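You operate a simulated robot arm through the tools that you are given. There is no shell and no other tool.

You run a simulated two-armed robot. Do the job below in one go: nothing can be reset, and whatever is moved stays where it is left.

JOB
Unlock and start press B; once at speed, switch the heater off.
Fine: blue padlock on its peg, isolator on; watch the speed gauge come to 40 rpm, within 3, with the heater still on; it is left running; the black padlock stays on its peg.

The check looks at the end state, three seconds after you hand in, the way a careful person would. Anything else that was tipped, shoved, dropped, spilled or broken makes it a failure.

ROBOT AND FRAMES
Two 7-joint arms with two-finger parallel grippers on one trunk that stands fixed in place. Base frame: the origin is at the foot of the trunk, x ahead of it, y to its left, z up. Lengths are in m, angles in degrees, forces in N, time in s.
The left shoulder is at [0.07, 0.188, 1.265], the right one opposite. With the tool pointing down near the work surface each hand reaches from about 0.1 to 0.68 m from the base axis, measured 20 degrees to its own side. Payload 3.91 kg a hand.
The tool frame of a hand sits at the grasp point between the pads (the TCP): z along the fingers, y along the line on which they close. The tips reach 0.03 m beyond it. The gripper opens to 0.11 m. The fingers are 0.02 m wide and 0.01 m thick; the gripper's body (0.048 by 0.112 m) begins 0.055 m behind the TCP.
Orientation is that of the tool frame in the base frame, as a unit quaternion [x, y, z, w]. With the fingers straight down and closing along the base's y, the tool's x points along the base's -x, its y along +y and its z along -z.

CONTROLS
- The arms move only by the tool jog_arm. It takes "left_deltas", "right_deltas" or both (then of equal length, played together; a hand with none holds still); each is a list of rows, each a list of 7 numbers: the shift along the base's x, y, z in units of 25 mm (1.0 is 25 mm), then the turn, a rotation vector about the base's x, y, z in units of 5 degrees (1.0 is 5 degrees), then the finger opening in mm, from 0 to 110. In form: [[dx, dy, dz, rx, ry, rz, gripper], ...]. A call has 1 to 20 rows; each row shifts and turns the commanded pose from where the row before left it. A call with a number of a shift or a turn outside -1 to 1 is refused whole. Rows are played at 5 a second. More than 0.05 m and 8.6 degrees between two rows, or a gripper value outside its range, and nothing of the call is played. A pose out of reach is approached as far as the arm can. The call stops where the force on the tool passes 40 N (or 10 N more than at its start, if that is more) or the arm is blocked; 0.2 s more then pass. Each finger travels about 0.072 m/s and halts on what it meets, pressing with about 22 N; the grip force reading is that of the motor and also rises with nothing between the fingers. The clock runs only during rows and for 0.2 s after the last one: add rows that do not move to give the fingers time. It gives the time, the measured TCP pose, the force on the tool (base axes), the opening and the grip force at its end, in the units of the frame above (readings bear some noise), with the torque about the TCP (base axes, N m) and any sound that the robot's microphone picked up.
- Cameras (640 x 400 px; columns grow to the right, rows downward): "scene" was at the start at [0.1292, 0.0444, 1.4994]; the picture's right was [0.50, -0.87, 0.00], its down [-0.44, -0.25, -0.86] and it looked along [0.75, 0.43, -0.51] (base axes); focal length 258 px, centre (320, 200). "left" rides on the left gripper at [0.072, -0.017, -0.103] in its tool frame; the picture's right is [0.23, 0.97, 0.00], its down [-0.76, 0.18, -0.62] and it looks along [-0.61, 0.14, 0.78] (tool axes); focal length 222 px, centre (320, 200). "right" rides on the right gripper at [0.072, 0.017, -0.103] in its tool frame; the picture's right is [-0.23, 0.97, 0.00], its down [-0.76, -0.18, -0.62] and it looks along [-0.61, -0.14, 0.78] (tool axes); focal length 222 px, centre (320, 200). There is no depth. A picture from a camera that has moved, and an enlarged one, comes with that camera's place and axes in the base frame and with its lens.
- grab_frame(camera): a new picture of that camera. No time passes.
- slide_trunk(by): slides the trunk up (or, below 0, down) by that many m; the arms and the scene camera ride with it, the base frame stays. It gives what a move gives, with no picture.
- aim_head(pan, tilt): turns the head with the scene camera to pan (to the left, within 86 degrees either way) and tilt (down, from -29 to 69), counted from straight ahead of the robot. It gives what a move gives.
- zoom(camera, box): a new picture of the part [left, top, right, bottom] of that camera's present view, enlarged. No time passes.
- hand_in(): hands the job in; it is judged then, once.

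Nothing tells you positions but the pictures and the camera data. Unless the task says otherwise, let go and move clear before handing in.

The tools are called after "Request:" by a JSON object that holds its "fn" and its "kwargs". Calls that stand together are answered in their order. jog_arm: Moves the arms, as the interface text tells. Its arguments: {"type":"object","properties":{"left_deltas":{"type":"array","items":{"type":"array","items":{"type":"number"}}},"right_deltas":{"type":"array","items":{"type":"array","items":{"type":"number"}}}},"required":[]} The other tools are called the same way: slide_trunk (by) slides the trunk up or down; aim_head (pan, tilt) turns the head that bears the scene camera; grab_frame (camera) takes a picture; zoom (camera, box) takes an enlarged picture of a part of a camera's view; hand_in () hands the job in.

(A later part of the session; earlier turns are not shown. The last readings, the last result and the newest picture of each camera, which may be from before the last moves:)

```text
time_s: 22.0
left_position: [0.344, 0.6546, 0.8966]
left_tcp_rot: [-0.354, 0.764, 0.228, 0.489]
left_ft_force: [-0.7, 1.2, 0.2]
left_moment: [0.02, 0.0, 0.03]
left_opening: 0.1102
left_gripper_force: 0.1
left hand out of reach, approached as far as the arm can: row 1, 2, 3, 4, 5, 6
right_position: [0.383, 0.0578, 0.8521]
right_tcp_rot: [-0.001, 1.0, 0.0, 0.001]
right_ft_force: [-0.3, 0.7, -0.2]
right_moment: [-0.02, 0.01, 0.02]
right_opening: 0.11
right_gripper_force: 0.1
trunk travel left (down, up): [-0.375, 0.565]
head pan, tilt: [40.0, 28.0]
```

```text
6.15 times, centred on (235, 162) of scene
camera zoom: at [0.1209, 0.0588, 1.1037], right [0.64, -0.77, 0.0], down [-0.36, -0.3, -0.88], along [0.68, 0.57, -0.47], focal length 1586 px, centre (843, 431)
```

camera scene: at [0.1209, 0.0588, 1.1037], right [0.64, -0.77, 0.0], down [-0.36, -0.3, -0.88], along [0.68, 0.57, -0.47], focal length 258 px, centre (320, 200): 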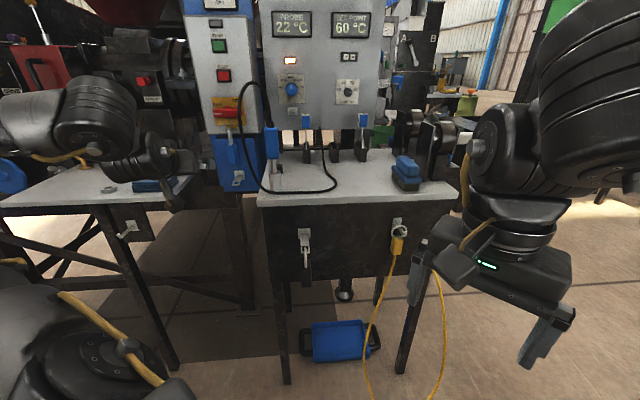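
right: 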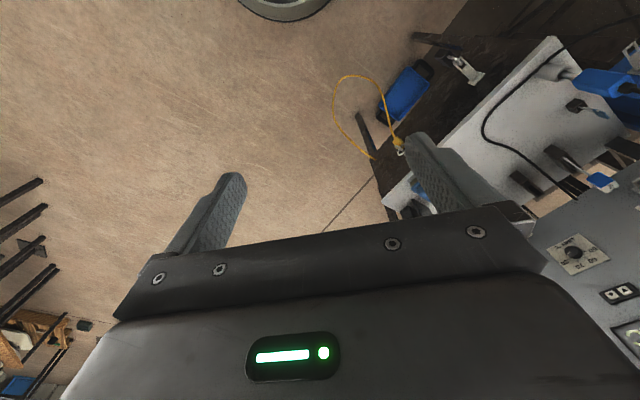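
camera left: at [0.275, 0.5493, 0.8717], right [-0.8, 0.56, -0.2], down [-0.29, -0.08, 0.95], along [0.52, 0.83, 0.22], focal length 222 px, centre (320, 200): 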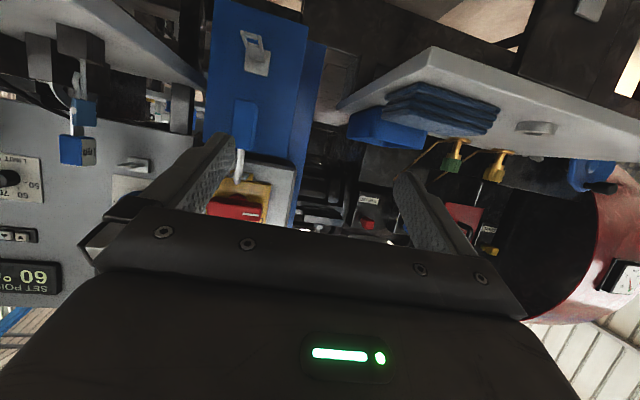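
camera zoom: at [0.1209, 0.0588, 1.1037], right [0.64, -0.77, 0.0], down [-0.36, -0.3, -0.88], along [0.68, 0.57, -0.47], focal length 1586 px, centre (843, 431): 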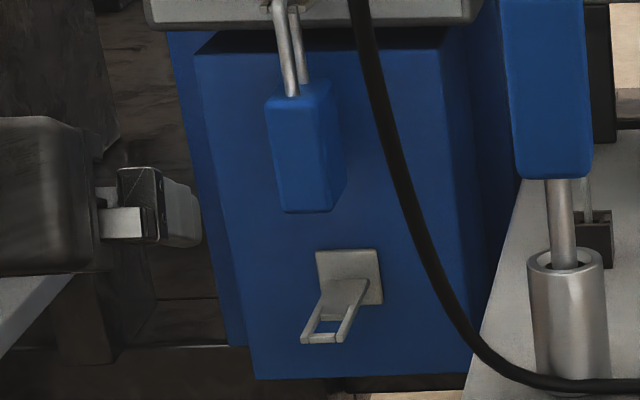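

Everything is aligned at 45° azimuth. The padlock body is near (0.515, 0.73, 0.866) and the peg tip near (0.501, 0.712, 0.778). I'll bring the left hand in front of the padlock, yawed to 45°, with a narrower opening to stay clear of the cable.

Request:
{"fn": "jog_arm", "kwargs": {"left_deltas": [[0.4, 0.1, 0, 0, 0, -0.5, 80], [0.8, 0.05, -0.2, 0, 0, -0.5, 80], [0.8, 0.05, -0.2, 0, 0, 0, 80], [0.8, 0.05, -0.3, 0, 0, 0, 80], [0.7, 0, -0.3, 0, 0, 0, 80], [0.7, 0, -0.2, 0, 0, 0, 80]]}}

Request:
{"fn": "grab_frame", "kwargs": {"camera": "left"}}

Request:
{"fn": "grab_frame", "kwargs": {"camera": "scene"}}

```text
time_s: 23.4
left_position: [0.4472, 0.6624, 0.867]
left_tcp_rot: [-0.322, 0.778, 0.208, 0.499]
left_ft_force: [0.0, -0.8, 0.0]
left_moment: [-0.02, 0.02, 0.02]
left_opening: 0.0801
left_gripper_force: 0.0
right_position: [0.382, 0.0573, 0.8511]
right_tcp_rot: [-0.001, 1.0, -0.001, 0.0]
right_ft_force: [-0.6, -0.6, -0.6]
right_moment: [0.0, 0.0, -0.01]
right_opening: 0.1099
right_gripper_force: 0.1
trunk travel left (down, up): [-0.375, 0.565]
head pan, tilt: [40.0, 28.0]
```

```text
taken
camera left: at [0.372, 0.562, 0.844], right [-0.76, 0.62, -0.2], down [-0.3, -0.05, 0.95], along [0.58, 0.78, 0.23], focal length 222 px, centre (320, 200)
```

left: 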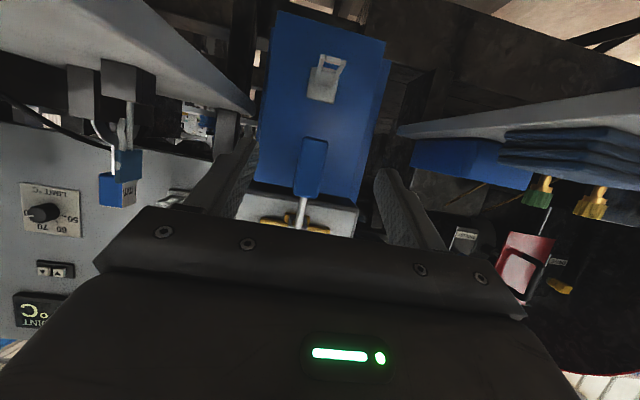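

```text
taken
camera scene: at [0.1213, 0.0583, 1.1036], right [0.64, -0.77, 0.0], down [-0.36, -0.3, -0.88], along [0.68, 0.57, -0.47], focal length 258 px, centre (320, 200)
```

scene: 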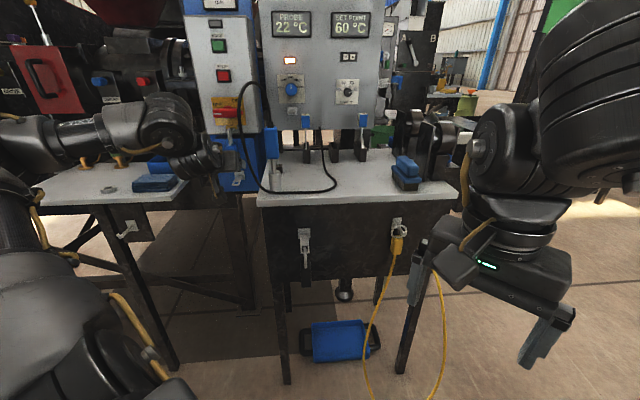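

The hand is aligned at 45° and the padlock sits between the fingers. I'll check closely before advancing.

Request:
{"fn": "zoom", "kwargs": {"camera": "left", "box": [230, 120, 400, 240]}}

Request:
{"fn": "zoom", "kwargs": {"camera": "scene", "box": [170, 90, 290, 210]}}

```text
3.33 times, centred on (315, 180) of left
camera zoom: at [0.372, 0.562, 0.844], right [-0.76, 0.62, -0.2], down [-0.3, -0.05, 0.95], along [0.58, 0.78, 0.23], focal length 740 px, centre (337, 267)
```

zoom: 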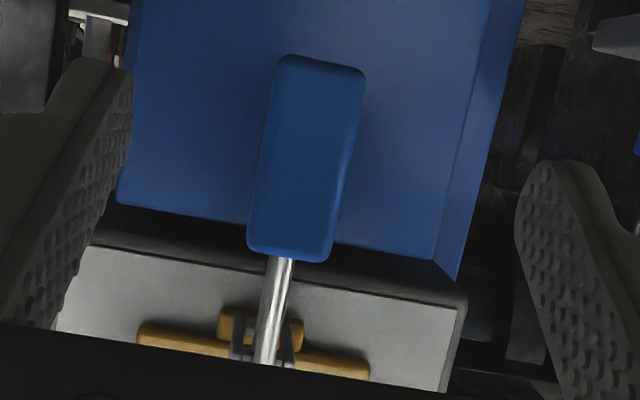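

```text
3.33 times, centred on (230, 150) of scene
camera zoom: at [0.1213, 0.0583, 1.1036], right [0.64, -0.77, 0.0], down [-0.36, -0.3, -0.88], along [0.68, 0.57, -0.47], focal length 859 px, centre (620, 367)
```

zoom: 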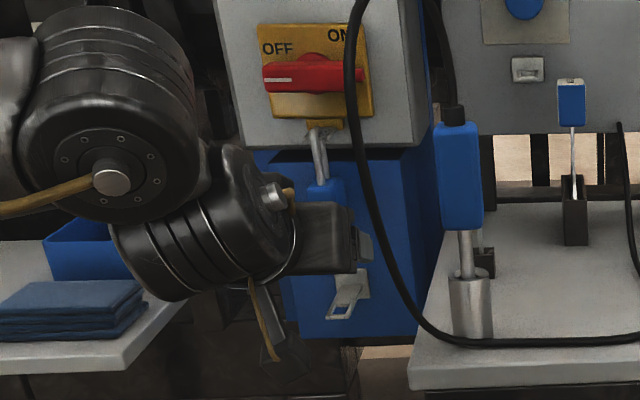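

The alignment is good (lateral error about 1 mm). I'll advance 0.10 m along the approach direction so the pads straddle the padlock body.

Request:
{"fn": "jog_arm", "kwargs": {"left_deltas": [[0.566, 0.566, 0, 0, 0, 0, 80], [0.566, 0.566, 0, 0, 0, 0, 80], [0.566, 0.566, 0, 0, 0, 0, 80], [0.566, 0.566, 0, 0, 0, 0, 80], [0.5, 0.5, 0, 0, 0, 0, 80]]}}

Request:
{"fn": "grab_frame", "kwargs": {"camera": "left"}}

Request:
{"fn": "zoom", "kwargs": {"camera": "scene", "box": [170, 90, 290, 210]}}

```text
time_s: 24.6
left_position: [0.5169, 0.7307, 0.8672]
left_tcp_rot: [-0.322, 0.778, 0.207, 0.498]
left_ft_force: [0.4, 0.2, 0.6]
left_moment: [0.0, -0.02, 0.01]
left_opening: 0.08
left_gripper_force: 0.0
right_position: [0.3822, 0.0571, 0.852]
right_tcp_rot: [0.0, 1.0, -0.001, 0.0]
right_ft_force: [1.0, -0.4, -0.1]
right_moment: [0.01, -0.04, 0.0]
right_opening: 0.1102
right_gripper_force: 0.1
trunk travel left (down, up): [-0.375, 0.565]
head pan, tilt: [40.0, 28.0]
```

```text
taken
camera left: at [0.4416, 0.63, 0.8429], right [-0.76, 0.62, -0.2], down [-0.3, -0.05, 0.95], along [0.58, 0.78, 0.23], focal length 222 px, centre (320, 200)
```

left: 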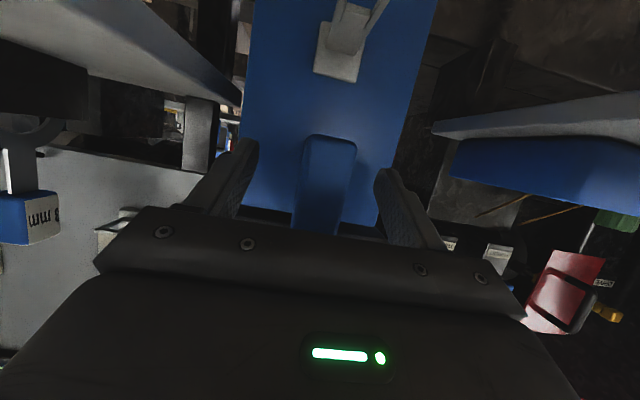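

```text
3.33 times, centred on (230, 150) of scene
camera zoom: at [0.1211, 0.0585, 1.1036], right [0.64, -0.77, 0.0], down [-0.36, -0.3, -0.88], along [0.68, 0.57, -0.47], focal length 859 px, centre (620, 367)
```

zoom: 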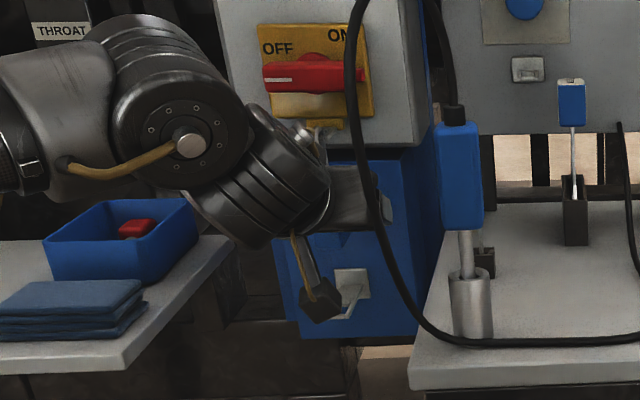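

The padlock body is between the pads with no contact force. Closing the fingers on it.

Request:
{"fn": "jog_arm", "kwargs": {"left_deltas": [[0, 0, 0, 0, 0, 0, 50], [0, 0, 0, 0, 0, 0, 30], [0, 0, 0, 0, 0, 0, 10], [0, 0, 0, 0, 0, 0, 10], [0, 0, 0, 0, 0, 0, 10]]}}

Request:
{"fn": "grab_frame", "kwargs": {"camera": "left"}}

Request:
{"fn": "zoom", "kwargs": {"camera": "left", "box": [230, 120, 400, 240]}}

Request:
{"fn": "zoom", "kwargs": {"camera": "scene", "box": [200, 100, 270, 180]}}

```text
time_s: 25.8
left_position: [0.5163, 0.7298, 0.8671]
left_tcp_rot: [-0.322, 0.778, 0.208, 0.499]
left_ft_force: [-0.3, 0.8, -0.6]
left_moment: [-0.02, -0.06, -0.04]
left_opening: 0.0251
left_gripper_force: 22.2
right_position: [0.3819, 0.0573, 0.8529]
right_tcp_rot: [-0.001, 1.0, 0.0, 0.001]
right_ft_force: [-0.3, -0.1, 0.2]
right_moment: [-0.02, 0.0, -0.02]
right_opening: 0.11
right_gripper_force: 0.0
trunk travel left (down, up): [-0.375, 0.565]
head pan, tilt: [40.0, 28.0]
```

```text
taken
camera left: at [0.4413, 0.6296, 0.8434], right [-0.76, 0.62, -0.2], down [-0.3, -0.05, 0.95], along [0.58, 0.78, 0.23], focal length 222 px, centre (320, 200)
```

left: 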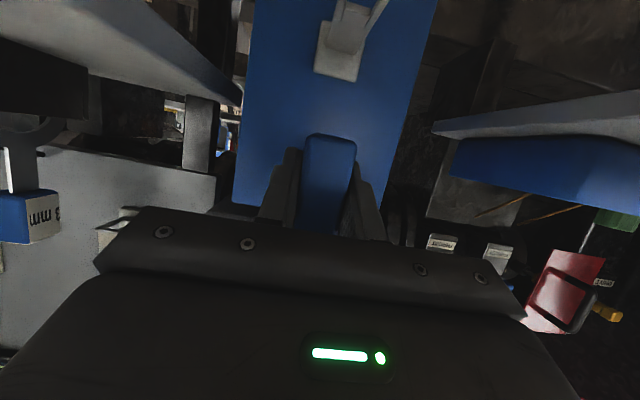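

```text
3.33 times, centred on (315, 180) of left
camera zoom: at [0.4413, 0.6296, 0.8434], right [-0.76, 0.62, -0.2], down [-0.3, -0.05, 0.95], along [0.58, 0.78, 0.23], focal length 740 px, centre (337, 267)
```

zoom: 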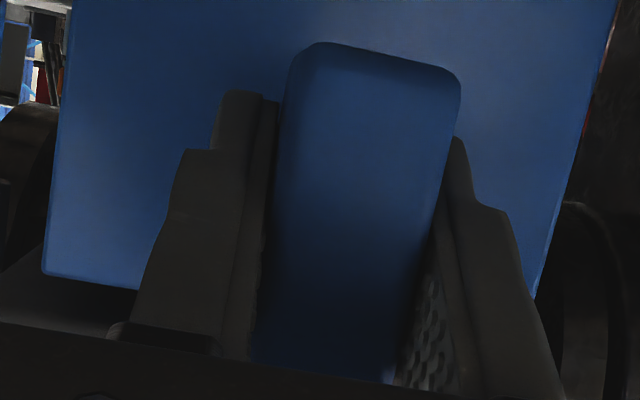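

```text
5.00 times, centred on (235, 140) of scene
camera zoom: at [0.1209, 0.0584, 1.1037], right [0.64, -0.77, 0.0], down [-0.36, -0.3, -0.88], along [0.68, 0.57, -0.47], focal length 1288 px, centre (745, 500)
```

zoom: 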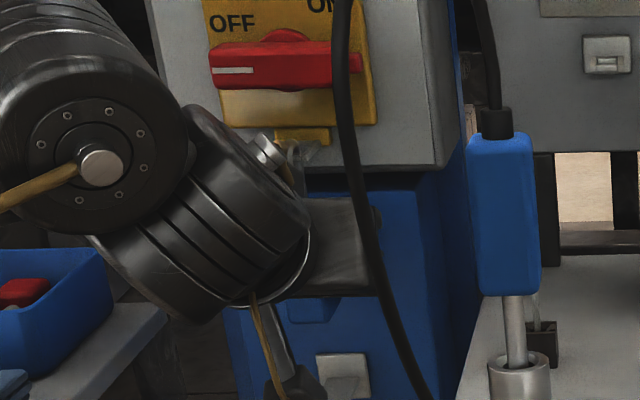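

It's gripped (25 mm wide, 22 N). I'll lift slowly in small steps and watch the force to see whether the hook frees.

Request:
{"fn": "jog_arm", "kwargs": {"left_deltas": [[0, 0, 0.2, 0, 0, 0, 10], [0, 0, 0.2, 0, 0, 0, 10], [0, 0, 0.2, 0, 0, 0, 10]]}}

Request:
{"fn": "zoom", "kwargs": {"camera": "scene", "box": [200, 100, 270, 180]}}

Request:
{"fn": "zoom", "kwargs": {"camera": "left", "box": [230, 120, 400, 240]}}

```text
time_s: 26.6
left_position: [0.517, 0.73, 0.8821]
left_tcp_rot: [-0.321, 0.778, 0.208, 0.499]
left_ft_force: [0.1, -0.6, -1.0]
left_moment: [0.01, -0.01, -0.01]
left_opening: 0.0249
left_gripper_force: 22.3
right_position: [0.3824, 0.0578, 0.8512]
right_tcp_rot: [0.0, 1.0, 0.0, 0.001]
right_ft_force: [0.6, 0.0, -0.2]
right_moment: [0.0, 0.01, 0.01]
right_opening: 0.1102
right_gripper_force: 0.0
trunk travel left (down, up): [-0.375, 0.565]
head pan, tilt: [40.0, 28.0]
```

```text
5.00 times, centred on (235, 140) of scene
camera zoom: at [0.1209, 0.0583, 1.1037], right [0.64, -0.77, 0.0], down [-0.36, -0.3, -0.88], along [0.68, 0.57, -0.47], focal length 1288 px, centre (745, 500)
```

zoom: 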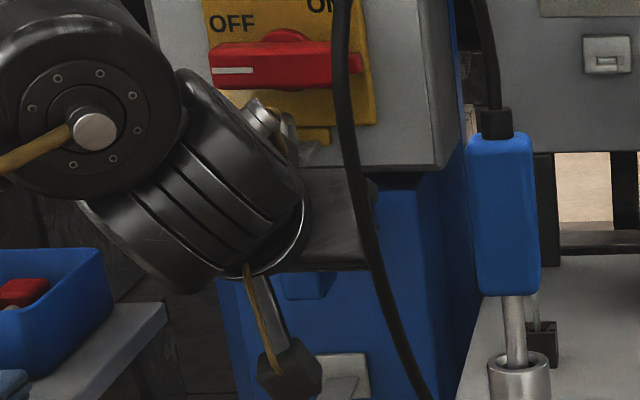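

```text
3.33 times, centred on (315, 180) of left
camera zoom: at [0.4406, 0.6292, 0.8583], right [-0.76, 0.62, -0.2], down [-0.3, -0.05, 0.95], along [0.58, 0.78, 0.23], focal length 740 px, centre (337, 267)
```

zoom: 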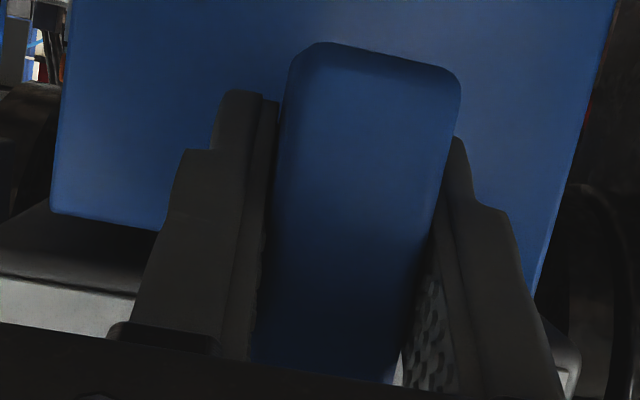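

It lifts freely. I'll lift 6 mm more, then pull outward in small steps while watching the force.

Request:
{"fn": "jog_arm", "kwargs": {"left_deltas": [[0, 0, 0.12, 0, 0, 0, 10], [0, 0, 0.12, 0, 0, 0, 10]]}}

Request:
{"fn": "jog_arm", "kwargs": {"left_deltas": [[-0.1, -0.1, 0, 0, 0, 0, 10], [-0.1, -0.1, 0, 0, 0, 0, 10]]}}

```text
time_s: 27.2
left_position: [0.5171, 0.7299, 0.8893]
left_tcp_rot: [-0.321, 0.778, 0.207, 0.499]
left_ft_force: [-1.2, 0.9, -1.5]
left_moment: [-0.02, 0.0, 0.01]
left_opening: 0.0247
left_gripper_force: 21.9
right_position: [0.3819, 0.0589, 0.8514]
right_tcp_rot: [-0.001, 1.0, 0.001, 0.0]
right_ft_force: [0.7, 0.6, 0.3]
right_moment: [0.04, 0.0, -0.01]
right_opening: 0.1098
right_gripper_force: 0.1
trunk travel left (down, up): [-0.375, 0.565]
head pan, tilt: [40.0, 28.0]
```

```text
time_s: 27.8
left_position: [0.5107, 0.7242, 0.8894]
left_tcp_rot: [-0.321, 0.778, 0.206, 0.499]
left_ft_force: [0.1, 0.6, -0.7]
left_moment: [0.03, 0.0, 0.0]
left_opening: 0.025
left_gripper_force: 21.6
right_position: [0.3827, 0.0574, 0.8511]
right_tcp_rot: [-0.001, 1.0, -0.001, 0.0]
right_ft_force: [0.2, 0.0, -0.2]
right_moment: [0.04, 0.0, 0.02]
right_opening: 0.11
right_gripper_force: 0.1
trunk travel left (down, up): [-0.375, 0.565]
head pan, tilt: [40.0, 28.0]
```

No resistance so far. Continuing outward in small steps.

Request:
{"fn": "jog_arm", "kwargs": {"left_deltas": [[-0.1, -0.1, 0, 0, 0, 0, 10], [-0.1, -0.1, 0, 0, 0, 0, 10], [-0.1, -0.1, 0, 0, 0, 0, 10]]}}

Request:
{"fn": "jog_arm", "kwargs": {"left_deltas": [[-0.1, -0.1, 0, 0, 0, 0, 10], [-0.1, -0.1, 0, 0, 0, 0, 10], [-0.1, -0.1, 0, 0, 0, 0, 10]]}}

Request:
{"fn": "grab_frame", "kwargs": {"camera": "scene"}}

Request:
{"fn": "zoom", "kwargs": {"camera": "scene", "box": [200, 100, 270, 180]}}

```text
time_s: 28.6
left_position: [0.5034, 0.7184, 0.8882]
left_tcp_rot: [-0.322, 0.778, 0.209, 0.498]
left_ft_force: [0.1, -0.9, -1.6]
left_moment: [0.02, 0.04, 0.01]
left_opening: 0.0247
left_gripper_force: 22.3
right_position: [0.3829, 0.0579, 0.8528]
right_tcp_rot: [-0.001, 1.0, 0.0, 0.0]
right_ft_force: [0.3, 0.6, -0.5]
right_moment: [0.0, -0.01, 0.01]
right_opening: 0.1102
right_gripper_force: 0.0
trunk travel left (down, up): [-0.375, 0.565]
head pan, tilt: [40.0, 28.0]
```

```text
time_s: 29.4
left_position: [0.4951, 0.7101, 0.8898]
left_tcp_rot: [-0.322, 0.778, 0.207, 0.498]
left_ft_force: [0.1, -0.6, -1.2]
left_moment: [0.03, -0.03, -0.02]
left_opening: 0.025
left_gripper_force: 22.1
right_position: [0.3825, 0.0584, 0.8519]
right_tcp_rot: [-0.001, 1.0, 0.0, 0.0]
right_ft_force: [0.1, 0.5, 0.3]
right_moment: [-0.04, -0.03, 0.0]
right_opening: 0.1099
right_gripper_force: 0.0
trunk travel left (down, up): [-0.375, 0.565]
head pan, tilt: [40.0, 28.0]
```

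```text
taken
camera scene: at [0.1208, 0.0583, 1.1037], right [0.64, -0.77, 0.0], down [-0.36, -0.3, -0.88], along [0.68, 0.57, -0.47], focal length 258 px, centre (320, 200)
```

scene: 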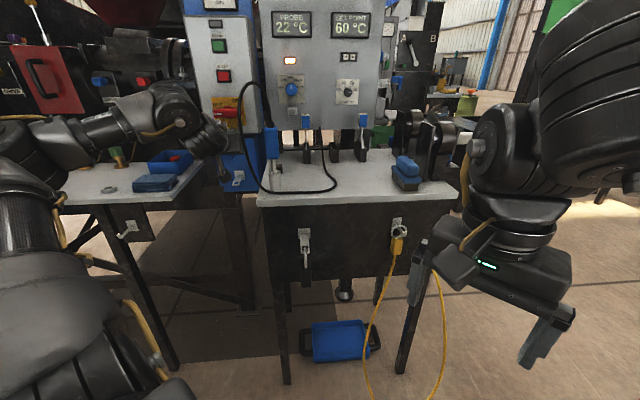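

```text
5.00 times, centred on (235, 140) of scene
camera zoom: at [0.1208, 0.0583, 1.1037], right [0.64, -0.77, 0.0], down [-0.36, -0.3, -0.88], along [0.68, 0.57, -0.47], focal length 1288 px, centre (745, 500)
```

zoom: 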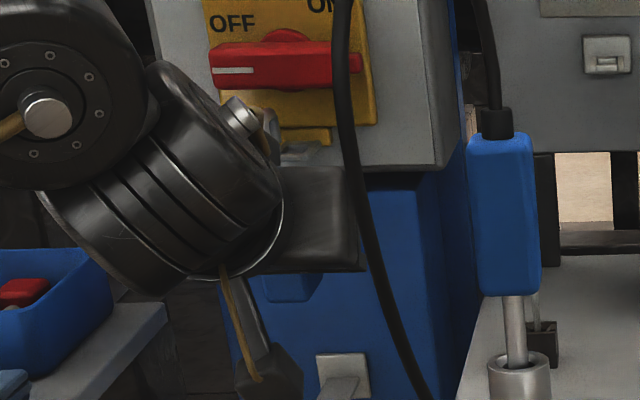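

The padlock came free. I'll pull it well clear of the column and look at the shackle's shape.

Request:
{"fn": "jog_arm", "kwargs": {"left_deltas": [[-0.5, -0.5, 0, 0, 0, 0, 10], [-0.6, -0.6, 0, 0, 0, 0, 10], [-0.6, -0.6, 0, 0, 0, 0, 10], [-0.6, -0.6, 0, 0, 0, 0, 10], [-0.5, -0.5, 0, 0, 0, 0, 10]]}}

Request:
{"fn": "zoom", "kwargs": {"camera": "scene", "box": [170, 90, 290, 210]}}

Request:
{"fn": "grab_frame", "kwargs": {"camera": "left"}}

Request:
{"fn": "grab_frame", "kwargs": {"camera": "right"}}

```text
time_s: 30.6
left_position: [0.4243, 0.64, 0.8892]
left_tcp_rot: [-0.322, 0.777, 0.208, 0.499]
left_ft_force: [0.5, -0.2, -2.1]
left_moment: [-0.02, -0.01, 0.0]
left_opening: 0.0248
left_gripper_force: 21.7
right_position: [0.3826, 0.0568, 0.8527]
right_tcp_rot: [-0.001, 1.0, 0.0, 0.0]
right_ft_force: [0.1, 0.0, 0.4]
right_moment: [0.02, 0.01, 0.02]
right_opening: 0.1101
right_gripper_force: 0.0
trunk travel left (down, up): [-0.375, 0.565]
head pan, tilt: [40.0, 28.0]
```

```text
3.33 times, centred on (230, 150) of scene
camera zoom: at [0.1206, 0.0579, 1.1037], right [0.64, -0.77, 0.0], down [-0.36, -0.3, -0.88], along [0.68, 0.57, -0.47], focal length 859 px, centre (620, 367)
```

zoom: 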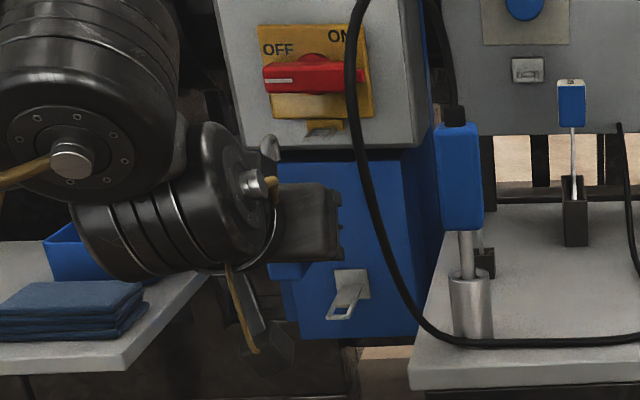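

```text
taken
camera left: at [0.3498, 0.5398, 0.8661], right [-0.76, 0.62, -0.2], down [-0.3, -0.05, 0.95], along [0.58, 0.78, 0.23], focal length 222 px, centre (320, 200)
```

left: 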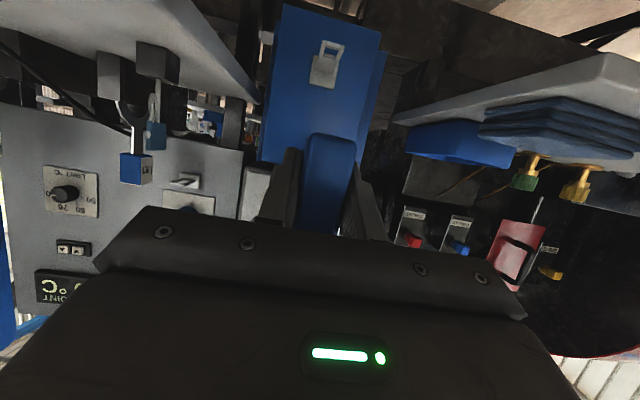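

```text
taken
camera right: at [0.3109, 0.074, 0.9561], right [0.23, 0.97, 0.0], down [0.76, -0.18, 0.62], along [0.61, -0.14, -0.78], focal length 222 px, centre (320, 200)
```

right: 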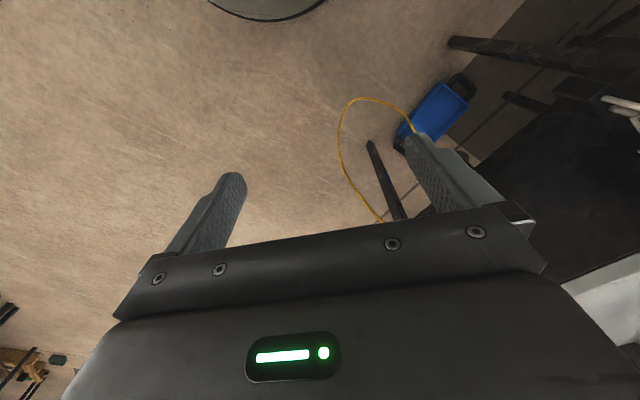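

Request:
{"fn": "zoom", "kwargs": {"camera": "scene", "box": [195, 110, 245, 160]}}

Request:
{"fn": "zoom", "kwargs": {"camera": "left", "box": [300, 20, 360, 110]}}

```text
8.00 times, centred on (220, 135) of scene
camera zoom: at [0.1206, 0.0579, 1.1037], right [0.64, -0.77, 0.0], down [-0.36, -0.3, -0.88], along [0.68, 0.57, -0.47], focal length 2061 px, centre (1120, 720)
```

zoom: 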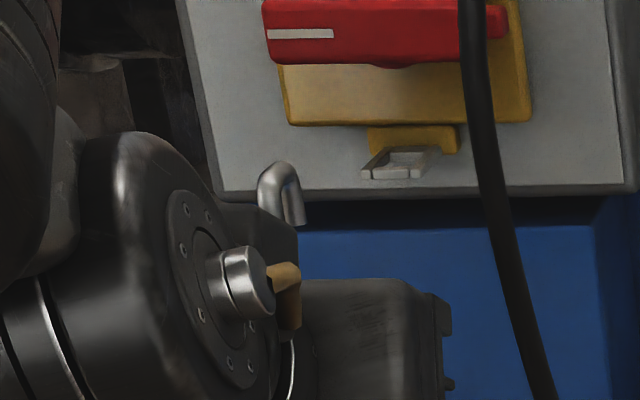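

```text
4.44 times, centred on (330, 65) of left
camera zoom: at [0.3498, 0.5398, 0.8661], right [-0.76, 0.62, -0.2], down [-0.3, -0.05, 0.95], along [0.58, 0.78, 0.23], focal length 987 px, centre (276, 800)
```

zoom: 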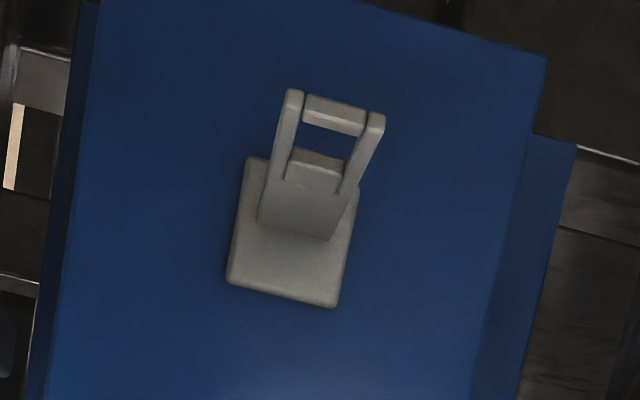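

The shackle is an open J hook with the free leg toward the wall, so it can be hung over the peg by lowering it. Before going down I'll check clearance between the left wrist or forearm and the left bench.

Request:
{"fn": "aim_head", "kwargs": {"pan": 62, "tilt": 30}}

Request:
{"fn": "grab_frame", "kwargs": {"camera": "scene"}}

Request:
{"fn": "zoom", "kwargs": {"camera": "left", "box": [340, 40, 640, 230]}}

```text
time_s: 31.5
left_position: [0.427, 0.6398, 0.8886]
left_tcp_rot: [-0.322, 0.778, 0.208, 0.499]
left_ft_force: [-0.2, -0.1, -1.1]
left_moment: [0.0, 0.05, -0.02]
left_opening: 0.0247
left_gripper_force: 22.3
right_position: [0.382, 0.0577, 0.8511]
right_tcp_rot: [0.0, 1.0, 0.0, 0.0]
right_ft_force: [-0.4, 0.2, -0.1]
right_moment: [-0.01, -0.05, 0.01]
right_opening: 0.1101
right_gripper_force: 0.0
trunk travel left (down, up): [-0.375, 0.565]
head pan, tilt: [62.0, 30.0]
```

```text
taken
camera scene: at [0.0935, 0.0795, 1.1005], right [0.88, -0.47, 0.0], down [-0.24, -0.44, -0.87], along [0.41, 0.76, -0.5], focal length 258 px, centre (320, 200)
```

scene: 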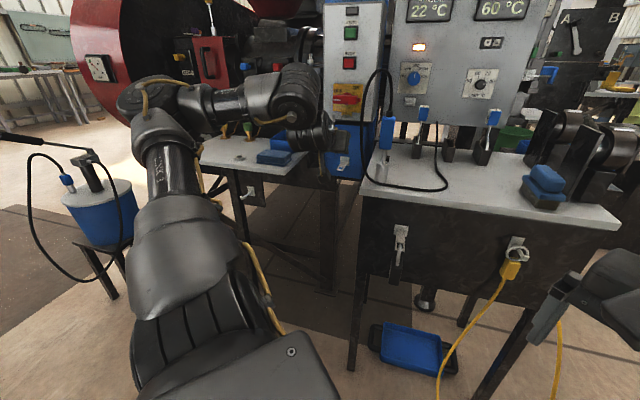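

```text
2.11 times, centred on (490, 135) of left
camera zoom: at [0.3502, 0.5403, 0.8658], right [-0.76, 0.62, -0.2], down [-0.3, -0.05, 0.95], along [0.58, 0.78, 0.23], focal length 468 px, centre (-38, 337)
```

zoom: 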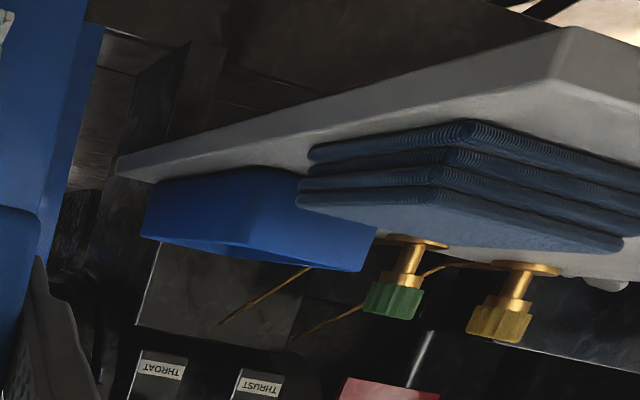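

The forearm stays in front of the left bench and above it, so descending is feasible. I'll lower the padlock in front of the peg, staying at this standoff, in two stages.

Request:
{"fn": "jog_arm", "kwargs": {"left_deltas": [[0.07, -0.07, -0.5, 0, 0, 0, 10], [0, 0, -0.8, 0, 0, 0, 10], [0, 0, -0.8, 0, 0, 0, 10], [0, 0, -0.8, 0, 0, 0, 10]]}}

Request:
{"fn": "grab_frame", "kwargs": {"camera": "scene"}}

Request:
{"fn": "grab_frame", "kwargs": {"camera": "left"}}

```text
time_s: 32.5
left_position: [0.4284, 0.6379, 0.8151]
left_tcp_rot: [-0.323, 0.778, 0.208, 0.498]
left_ft_force: [0.1, 0.0, -1.4]
left_moment: [0.01, 0.0, -0.03]
left_opening: 0.0248
left_gripper_force: 21.9
right_position: [0.3817, 0.0583, 0.8524]
right_tcp_rot: [0.0, 1.0, 0.0, 0.001]
right_ft_force: [0.4, 0.1, -0.1]
right_moment: [-0.02, 0.03, -0.03]
right_opening: 0.1102
right_gripper_force: 0.1
trunk travel left (down, up): [-0.375, 0.565]
head pan, tilt: [62.0, 30.0]
```

```text
taken
camera scene: at [0.0937, 0.08, 1.1004], right [0.88, -0.47, 0.0], down [-0.24, -0.44, -0.87], along [0.41, 0.76, -0.5], focal length 258 px, centre (320, 200)
```

scene: 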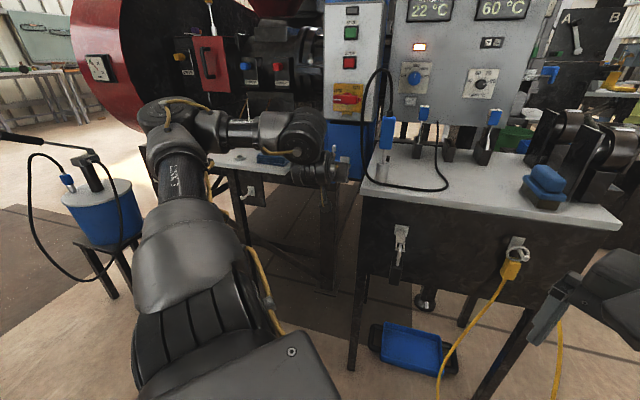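

```text
taken
camera left: at [0.3534, 0.5383, 0.7908], right [-0.76, 0.62, -0.2], down [-0.3, -0.05, 0.95], along [0.58, 0.78, 0.23], focal length 222 px, centre (320, 200)
```

left: 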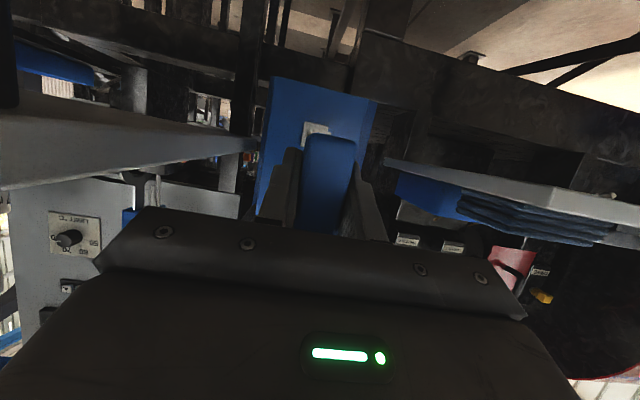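

Clear so far. Lowering to the hook-approach height (about 0.740).

Request:
{"fn": "jog_arm", "kwargs": {"left_deltas": [[0, 0, -0.8, 0, 0, 0, 10], [0, 0, -0.8, 0, 0, 0, 10], [0, 0, -0.7, 0, 0, 0, 10], [0, 0, -0.7, 0, 0, 0, 10]]}}

Request:
{"fn": "grab_frame", "kwargs": {"camera": "scene"}}

Request:
{"fn": "zoom", "kwargs": {"camera": "scene", "box": [280, 110, 400, 210]}}

Request:
{"fn": "grab_frame", "kwargs": {"camera": "left"}}

```text
time_s: 33.5
left_position: [0.4284, 0.6378, 0.7427]
left_tcp_rot: [-0.321, 0.779, 0.207, 0.498]
left_ft_force: [0.0, -0.7, -0.7]
left_moment: [0.0, 0.02, -0.01]
left_opening: 0.0247
left_gripper_force: 21.6
right_position: [0.3824, 0.0585, 0.8506]
right_tcp_rot: [-0.001, 1.0, 0.0, 0.0]
right_ft_force: [-0.4, -0.3, -1.4]
right_moment: [0.04, 0.04, 0.01]
right_opening: 0.11
right_gripper_force: 0.1
trunk travel left (down, up): [-0.375, 0.565]
head pan, tilt: [62.0, 30.0]
```

```text
taken
camera scene: at [0.0936, 0.0798, 1.1005], right [0.88, -0.47, 0.0], down [-0.23, -0.44, -0.87], along [0.41, 0.76, -0.5], focal length 258 px, centre (320, 200)
```

scene: 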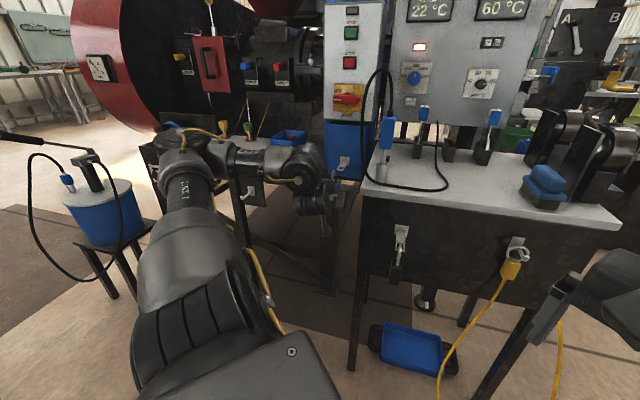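

```text
4.00 times, centred on (340, 160) of scene
camera zoom: at [0.0936, 0.0798, 1.1005], right [0.88, -0.47, 0.0], down [-0.23, -0.44, -0.87], along [0.41, 0.76, -0.5], focal length 1031 px, centre (240, 360)
```

zoom: 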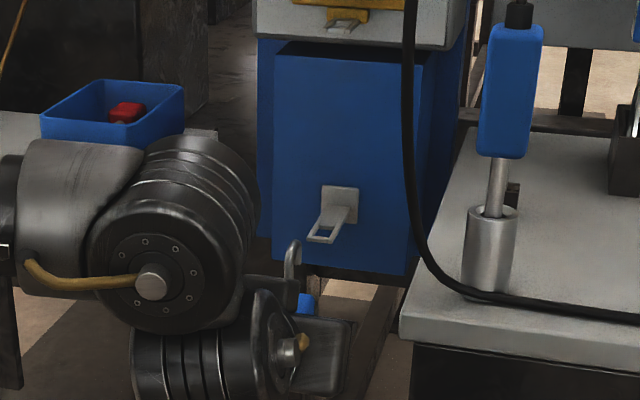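

```text
taken
camera left: at [0.3531, 0.5374, 0.7186], right [-0.76, 0.62, -0.2], down [-0.3, -0.05, 0.95], along [0.58, 0.78, 0.23], focal length 222 px, centre (320, 200)
```

left: 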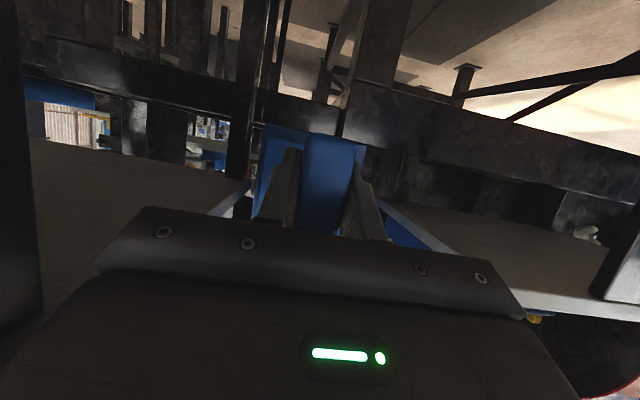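

I can see shackle and peg together now, but the wrist joint would come very close to the left bench corner if I go straight in. I'll raise the trunk 0.12 and bring the hand back down, so the forearm comes in from higher up.

Request:
{"fn": "slide_trunk", "kwargs": {"by": 0.12}}

Request:
{"fn": "jog_arm", "kwargs": {"left_deltas": [[0, 0, -0.8, 0, 0, 0, 10], [0, 0, -0.8, 0, 0, 0, 10], [0, 0, -0.8, 0, 0, 0, 10], [0, 0, -0.8, 0, 0, 0, 10], [0, 0, -0.8, 0, 0, 0, 10], [0, 0, -0.8, 0, 0, 0, 10]]}}

Request:
{"fn": "grab_frame", "kwargs": {"camera": "scene"}}

Request:
{"fn": "zoom", "kwargs": {"camera": "scene", "box": [280, 150, 400, 250]}}

```text
time_s: 35.0
left_position: [0.4285, 0.6376, 0.8629]
left_tcp_rot: [-0.322, 0.778, 0.208, 0.498]
left_ft_force: [0.9, 0.3, -0.8]
left_moment: [0.01, 0.0, 0.03]
left_opening: 0.0249
left_gripper_force: 21.6
right_position: [0.3821, 0.0567, 0.9711]
right_tcp_rot: [0.0, 1.0, 0.0, 0.0]
right_ft_force: [0.3, -0.4, 0.1]
right_moment: [-0.02, 0.0, -0.02]
right_opening: 0.1102
right_gripper_force: 0.1
trunk travel left (down, up): [-0.495, 0.445]
head pan, tilt: [62.0, 30.0]
```

```text
time_s: 36.4
left_position: [0.4283, 0.6385, 0.7424]
left_tcp_rot: [-0.322, 0.778, 0.208, 0.497]
left_ft_force: [-0.6, -0.1, -0.8]
left_moment: [0.0, -0.03, -0.01]
left_opening: 0.0248
left_gripper_force: 21.9
right_position: [0.3818, 0.0588, 0.9717]
right_tcp_rot: [-0.001, 1.0, -0.001, 0.0]
right_ft_force: [-0.2, 0.2, -0.4]
right_moment: [-0.01, 0.02, 0.03]
right_opening: 0.1102
right_gripper_force: 0.0
trunk travel left (down, up): [-0.495, 0.445]
head pan, tilt: [62.0, 30.0]
```

```text
taken
camera scene: at [0.0937, 0.0802, 1.2205], right [0.88, -0.47, 0.0], down [-0.23, -0.44, -0.87], along [0.41, 0.76, -0.5], focal length 258 px, centre (320, 200)
```

scene: 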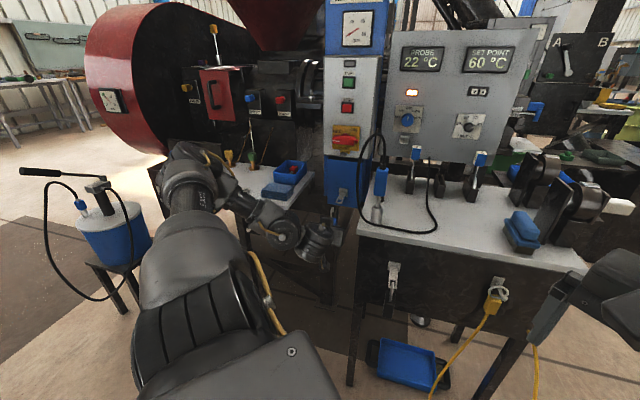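

```text
4.00 times, centred on (340, 200) of scene
camera zoom: at [0.0937, 0.0802, 1.2205], right [0.88, -0.47, 0.0], down [-0.23, -0.44, -0.87], along [0.41, 0.76, -0.5], focal length 1031 px, centre (240, 200)
```

zoom: 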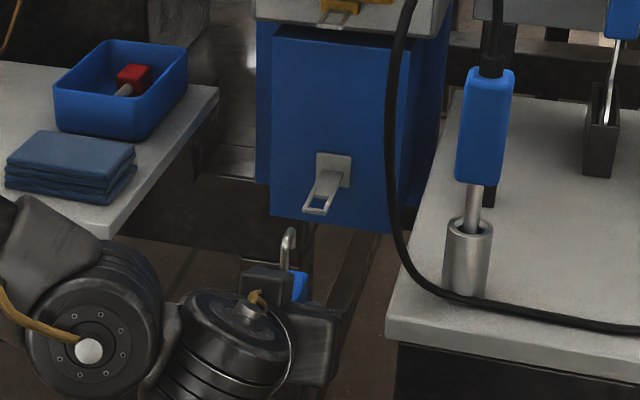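

The forearm now comes from farther out, so clearance to the bench is better. I'll check shackle-to-peg alignment in detail.

Request:
{"fn": "zoom", "kwargs": {"camera": "scene", "box": [325, 180, 375, 240]}}

```text
6.67 times, centred on (350, 210) of scene
camera zoom: at [0.0937, 0.0802, 1.2205], right [0.88, -0.47, 0.0], down [-0.23, -0.44, -0.87], along [0.41, 0.76, -0.5], focal length 1718 px, centre (120, 133)
```

zoom: 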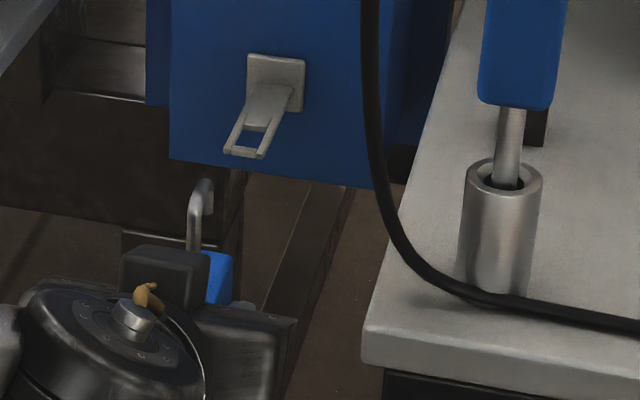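

The estimates agree: shackle lateral −0.149, peg −0.149, and the free tip clears the rail tops by about 5 mm. I'll move halfway in and re-check.

Request:
{"fn": "jog_arm", "kwargs": {"left_deltas": [[0.43, 0.43, 0, 0, 0, 0, 10], [0.43, 0.43, 0, 0, 0, 0, 10], [0.43, 0.43, 0, 0, 0, 0, 10]]}}

Request:
{"fn": "zoom", "kwargs": {"camera": "scene", "box": [325, 180, 375, 240]}}

Request:
{"fn": "zoom", "kwargs": {"camera": "scene", "box": [260, 130, 400, 250]}}

```text
time_s: 37.2
left_position: [0.4608, 0.6687, 0.7423]
left_tcp_rot: [-0.322, 0.778, 0.207, 0.498]
left_ft_force: [-0.4, -1.0, -1.0]
left_moment: [0.01, 0.02, 0.0]
left_opening: 0.0248
left_gripper_force: 22.1
right_position: [0.3824, 0.0573, 0.9723]
right_tcp_rot: [-0.001, 1.0, 0.0, 0.001]
right_ft_force: [-0.4, 0.5, -0.2]
right_moment: [0.03, 0.0, 0.02]
right_opening: 0.1099
right_gripper_force: 0.1
trunk travel left (down, up): [-0.495, 0.445]
head pan, tilt: [62.0, 30.0]
```

```text
6.67 times, centred on (350, 210) of scene
camera zoom: at [0.0937, 0.0799, 1.2204], right [0.88, -0.47, 0.0], down [-0.23, -0.44, -0.87], along [0.41, 0.76, -0.5], focal length 1718 px, centre (120, 133)
```

zoom: 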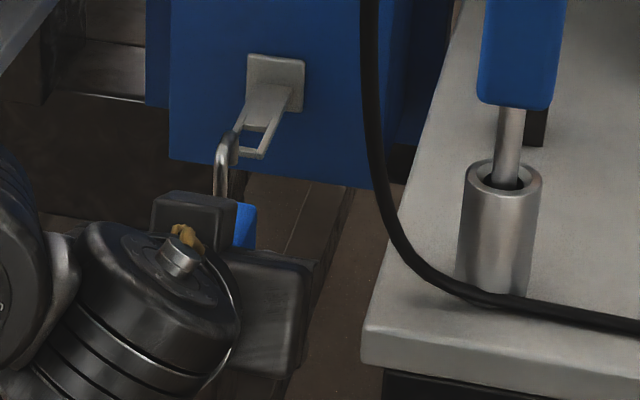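

```text
3.33 times, centred on (330, 190) of scene
camera zoom: at [0.0937, 0.0799, 1.2204], right [0.88, -0.47, 0.0], down [-0.23, -0.44, -0.87], along [0.41, 0.76, -0.5], focal length 859 px, centre (287, 233)
```

zoom: 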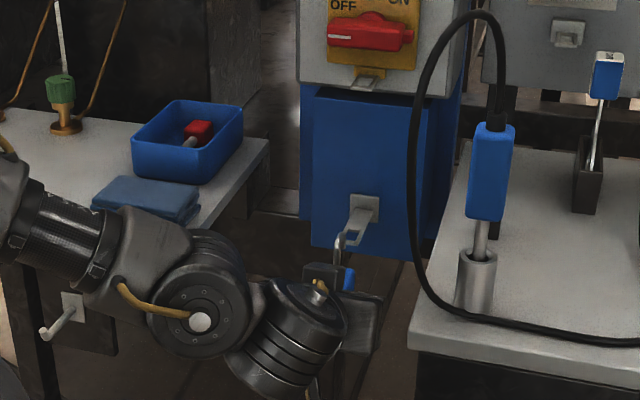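

Request:
{"fn": "zoom", "kwargs": {"camera": "scene", "box": [335, 190, 360, 215]}}

```text
16.00 times, centred on (348, 202) of scene
camera zoom: at [0.0937, 0.0799, 1.2204], right [0.88, -0.47, 0.0], down [-0.23, -0.44, -0.87], along [0.41, 0.76, -0.5], focal length 4122 px, centre (-120, 160)
```

zoom: 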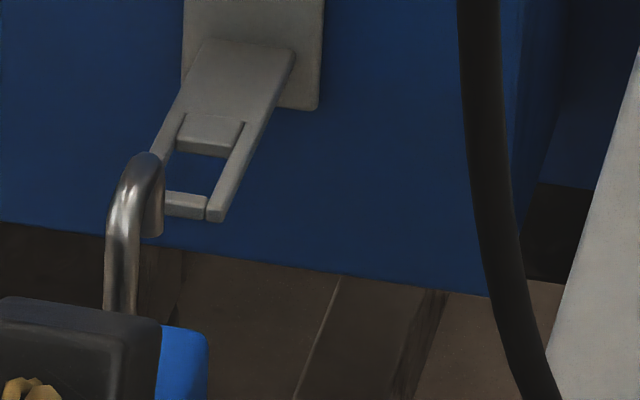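

Alignment is within about 1 mm laterally, with roughly 9 mm of tip clearance. Moving the remaining 45 mm in over the slot.

Request:
{"fn": "jog_arm", "kwargs": {"left_deltas": [[0.3, 0.34, 0, 0, 0, 0, 10], [0.317, 0.317, 0, 0, 0, 0, 10], [0.317, 0.317, 0, 0, 0, 0, 10], [0.317, 0.317, 0, 0, 0, 0, 10]]}}

Request:
{"fn": "zoom", "kwargs": {"camera": "scene", "box": [335, 185, 360, 210]}}

Request:
{"fn": "zoom", "kwargs": {"camera": "scene", "box": [260, 130, 400, 250]}}

```text
time_s: 38.2
left_position: [0.493, 0.7021, 0.7418]
left_tcp_rot: [-0.322, 0.778, 0.207, 0.498]
left_ft_force: [0.2, 0.3, -1.1]
left_moment: [-0.02, 0.01, -0.03]
left_opening: 0.0247
left_gripper_force: 22.2
right_position: [0.3817, 0.0583, 0.9715]
right_tcp_rot: [-0.002, 1.0, 0.0, 0.0]
right_ft_force: [0.1, 0.0, -0.8]
right_moment: [-0.01, 0.0, -0.04]
right_opening: 0.1098
right_gripper_force: 0.0
trunk travel left (down, up): [-0.495, 0.445]
head pan, tilt: [62.0, 30.0]
```

```text
16.00 times, centred on (348, 198) of scene
camera zoom: at [0.0937, 0.08, 1.2204], right [0.88, -0.47, 0.0], down [-0.23, -0.44, -0.87], along [0.41, 0.76, -0.5], focal length 4122 px, centre (-120, 240)
```

zoom: 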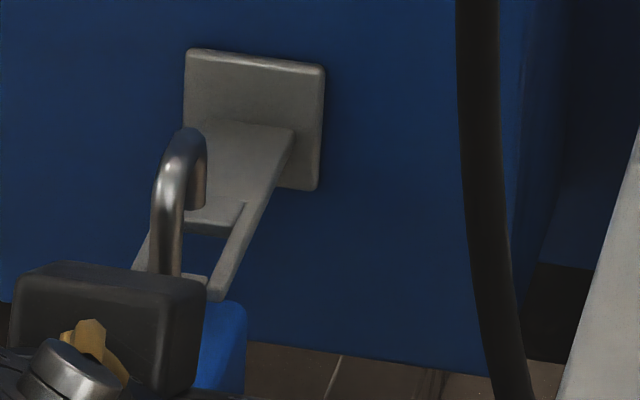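

```text
3.33 times, centred on (330, 190) of scene
camera zoom: at [0.0937, 0.08, 1.2204], right [0.88, -0.47, 0.0], down [-0.23, -0.44, -0.87], along [0.41, 0.76, -0.5], focal length 859 px, centre (287, 233)
```

zoom: 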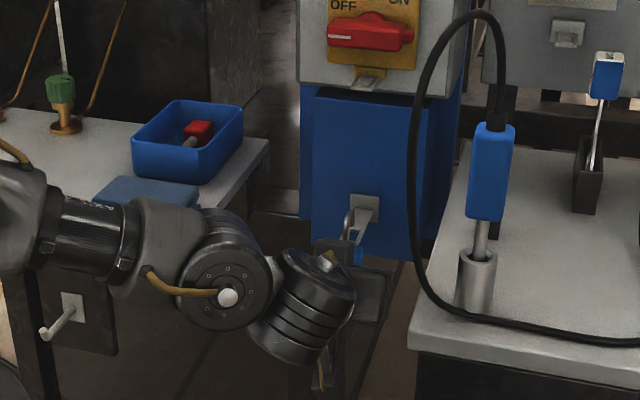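

The free tip is right over the slot. Lowering in small steps and watching the force.

Request:
{"fn": "jog_arm", "kwargs": {"left_deltas": [[0, 0, -0.15, 0, 0, 0, 10], [0, 0, -0.15, 0, 0, 0, 10], [0, 0, -0.15, 0, 0, 0, 10]]}}

Request:
{"fn": "zoom", "kwargs": {"camera": "scene", "box": [335, 185, 360, 210]}}

Request:
{"fn": "jog_arm", "kwargs": {"left_deltas": [[0, 0, -0.12, 0, 0, 0, 10], [0, 0, -0.12, 0, 0, 0, 10]]}}

Request:
{"fn": "zoom", "kwargs": {"camera": "scene", "box": [335, 185, 360, 210]}}

```text
time_s: 39.0
left_position: [0.4909, 0.7021, 0.7298]
left_tcp_rot: [-0.322, 0.779, 0.207, 0.497]
left_ft_force: [0.2, -1.2, -1.7]
left_moment: [0.03, -0.04, 0.01]
left_opening: 0.0248
left_gripper_force: 22.2
right_position: [0.382, 0.0579, 0.9722]
right_tcp_rot: [-0.001, 1.0, 0.0, 0.0]
right_ft_force: [-0.9, 0.4, 0.4]
right_moment: [0.05, 0.02, 0.01]
right_opening: 0.1099
right_gripper_force: 0.0
trunk travel left (down, up): [-0.495, 0.445]
head pan, tilt: [62.0, 30.0]
```

```text
16.00 times, centred on (348, 198) of scene
camera zoom: at [0.0936, 0.0798, 1.2205], right [0.88, -0.47, 0.0], down [-0.23, -0.44, -0.87], along [0.41, 0.76, -0.5], focal length 4122 px, centre (-120, 240)
```

zoom: 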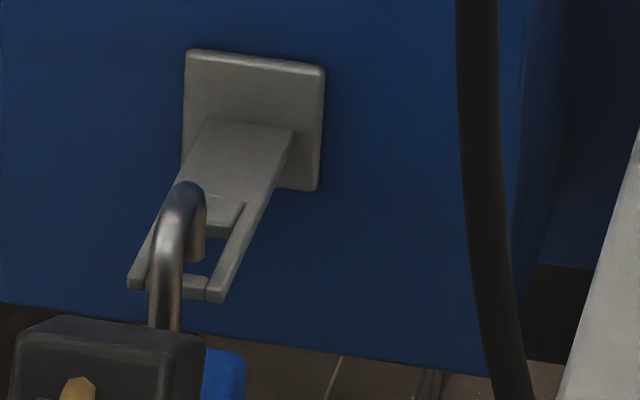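

```text
time_s: 39.6
left_position: [0.4943, 0.7014, 0.7257]
left_tcp_rot: [-0.322, 0.777, 0.207, 0.499]
left_ft_force: [2.6, 2.6, 4.1]
left_moment: [-0.09, 0.08, -0.02]
left_opening: 0.0248
left_gripper_force: 22.2
right_position: [0.3814, 0.057, 0.9714]
right_tcp_rot: [-0.001, 1.0, 0.0, 0.0]
right_ft_force: [-0.1, -1.5, -0.6]
right_moment: [-0.01, -0.04, 0.01]
right_opening: 0.1099
right_gripper_force: 0.0
trunk travel left (down, up): [-0.495, 0.445]
head pan, tilt: [62.0, 30.0]
```

```text
16.00 times, centred on (348, 198) of scene
camera zoom: at [0.0934, 0.0791, 1.2207], right [0.88, -0.47, 0.0], down [-0.23, -0.44, -0.87], along [0.41, 0.76, -0.5], focal length 4122 px, centre (-120, 240)
```

zoom: 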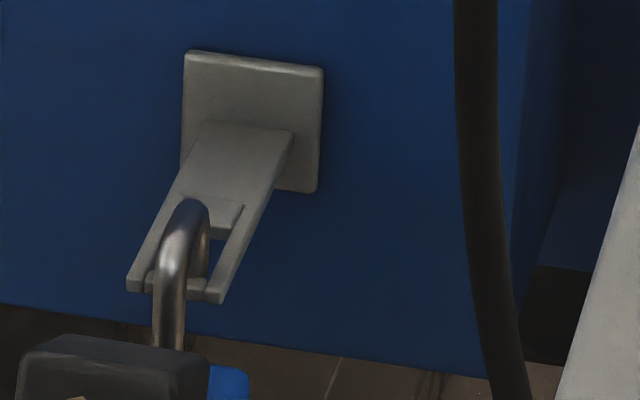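

Light contact (about 4 N up and inward) suggests the free leg is brushing the crossbar's back edge. I'll lift slightly, shift inward 3 mm and lower again.

Request:
{"fn": "jog_arm", "kwargs": {"left_deltas": [[0, 0, 0.12, 0, 0, 0, 10], [0.085, 0.085, 0, 0, 0, 0, 10], [0, 0, -0.1, 0, 0, 0, 10], [0, 0, -0.1, 0, 0, 0, 10]]}}

Request:
{"fn": "zoom", "kwargs": {"camera": "scene", "box": [335, 185, 360, 210]}}

```text
time_s: 40.6
left_position: [0.4943, 0.7047, 0.7225]
left_tcp_rot: [-0.322, 0.778, 0.208, 0.498]
left_ft_force: [0.2, -0.5, -0.7]
left_moment: [0.02, 0.0, 0.02]
left_opening: 0.0248
left_gripper_force: 21.5
right_position: [0.3831, 0.058, 0.9717]
right_tcp_rot: [-0.001, 1.0, 0.0, 0.0]
right_ft_force: [0.0, 0.3, -0.2]
right_moment: [0.0, -0.01, -0.01]
right_opening: 0.1101
right_gripper_force: 0.1
trunk travel left (down, up): [-0.495, 0.445]
head pan, tilt: [62.0, 30.0]
```

```text
16.00 times, centred on (348, 198) of scene
camera zoom: at [0.0935, 0.0798, 1.2205], right [0.88, -0.47, 0.0], down [-0.23, -0.44, -0.87], along [0.41, 0.76, -0.5], focal length 4122 px, centre (-120, 240)
```

zoom: 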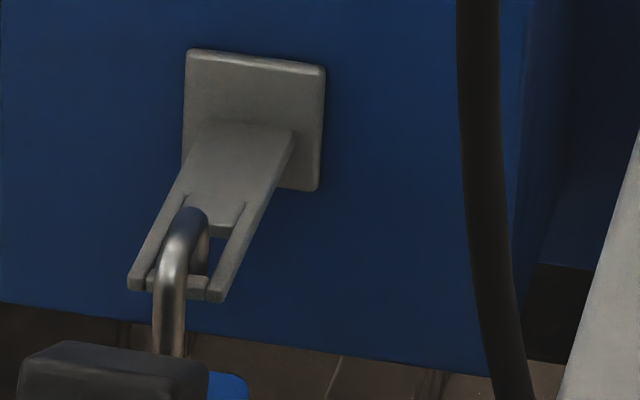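

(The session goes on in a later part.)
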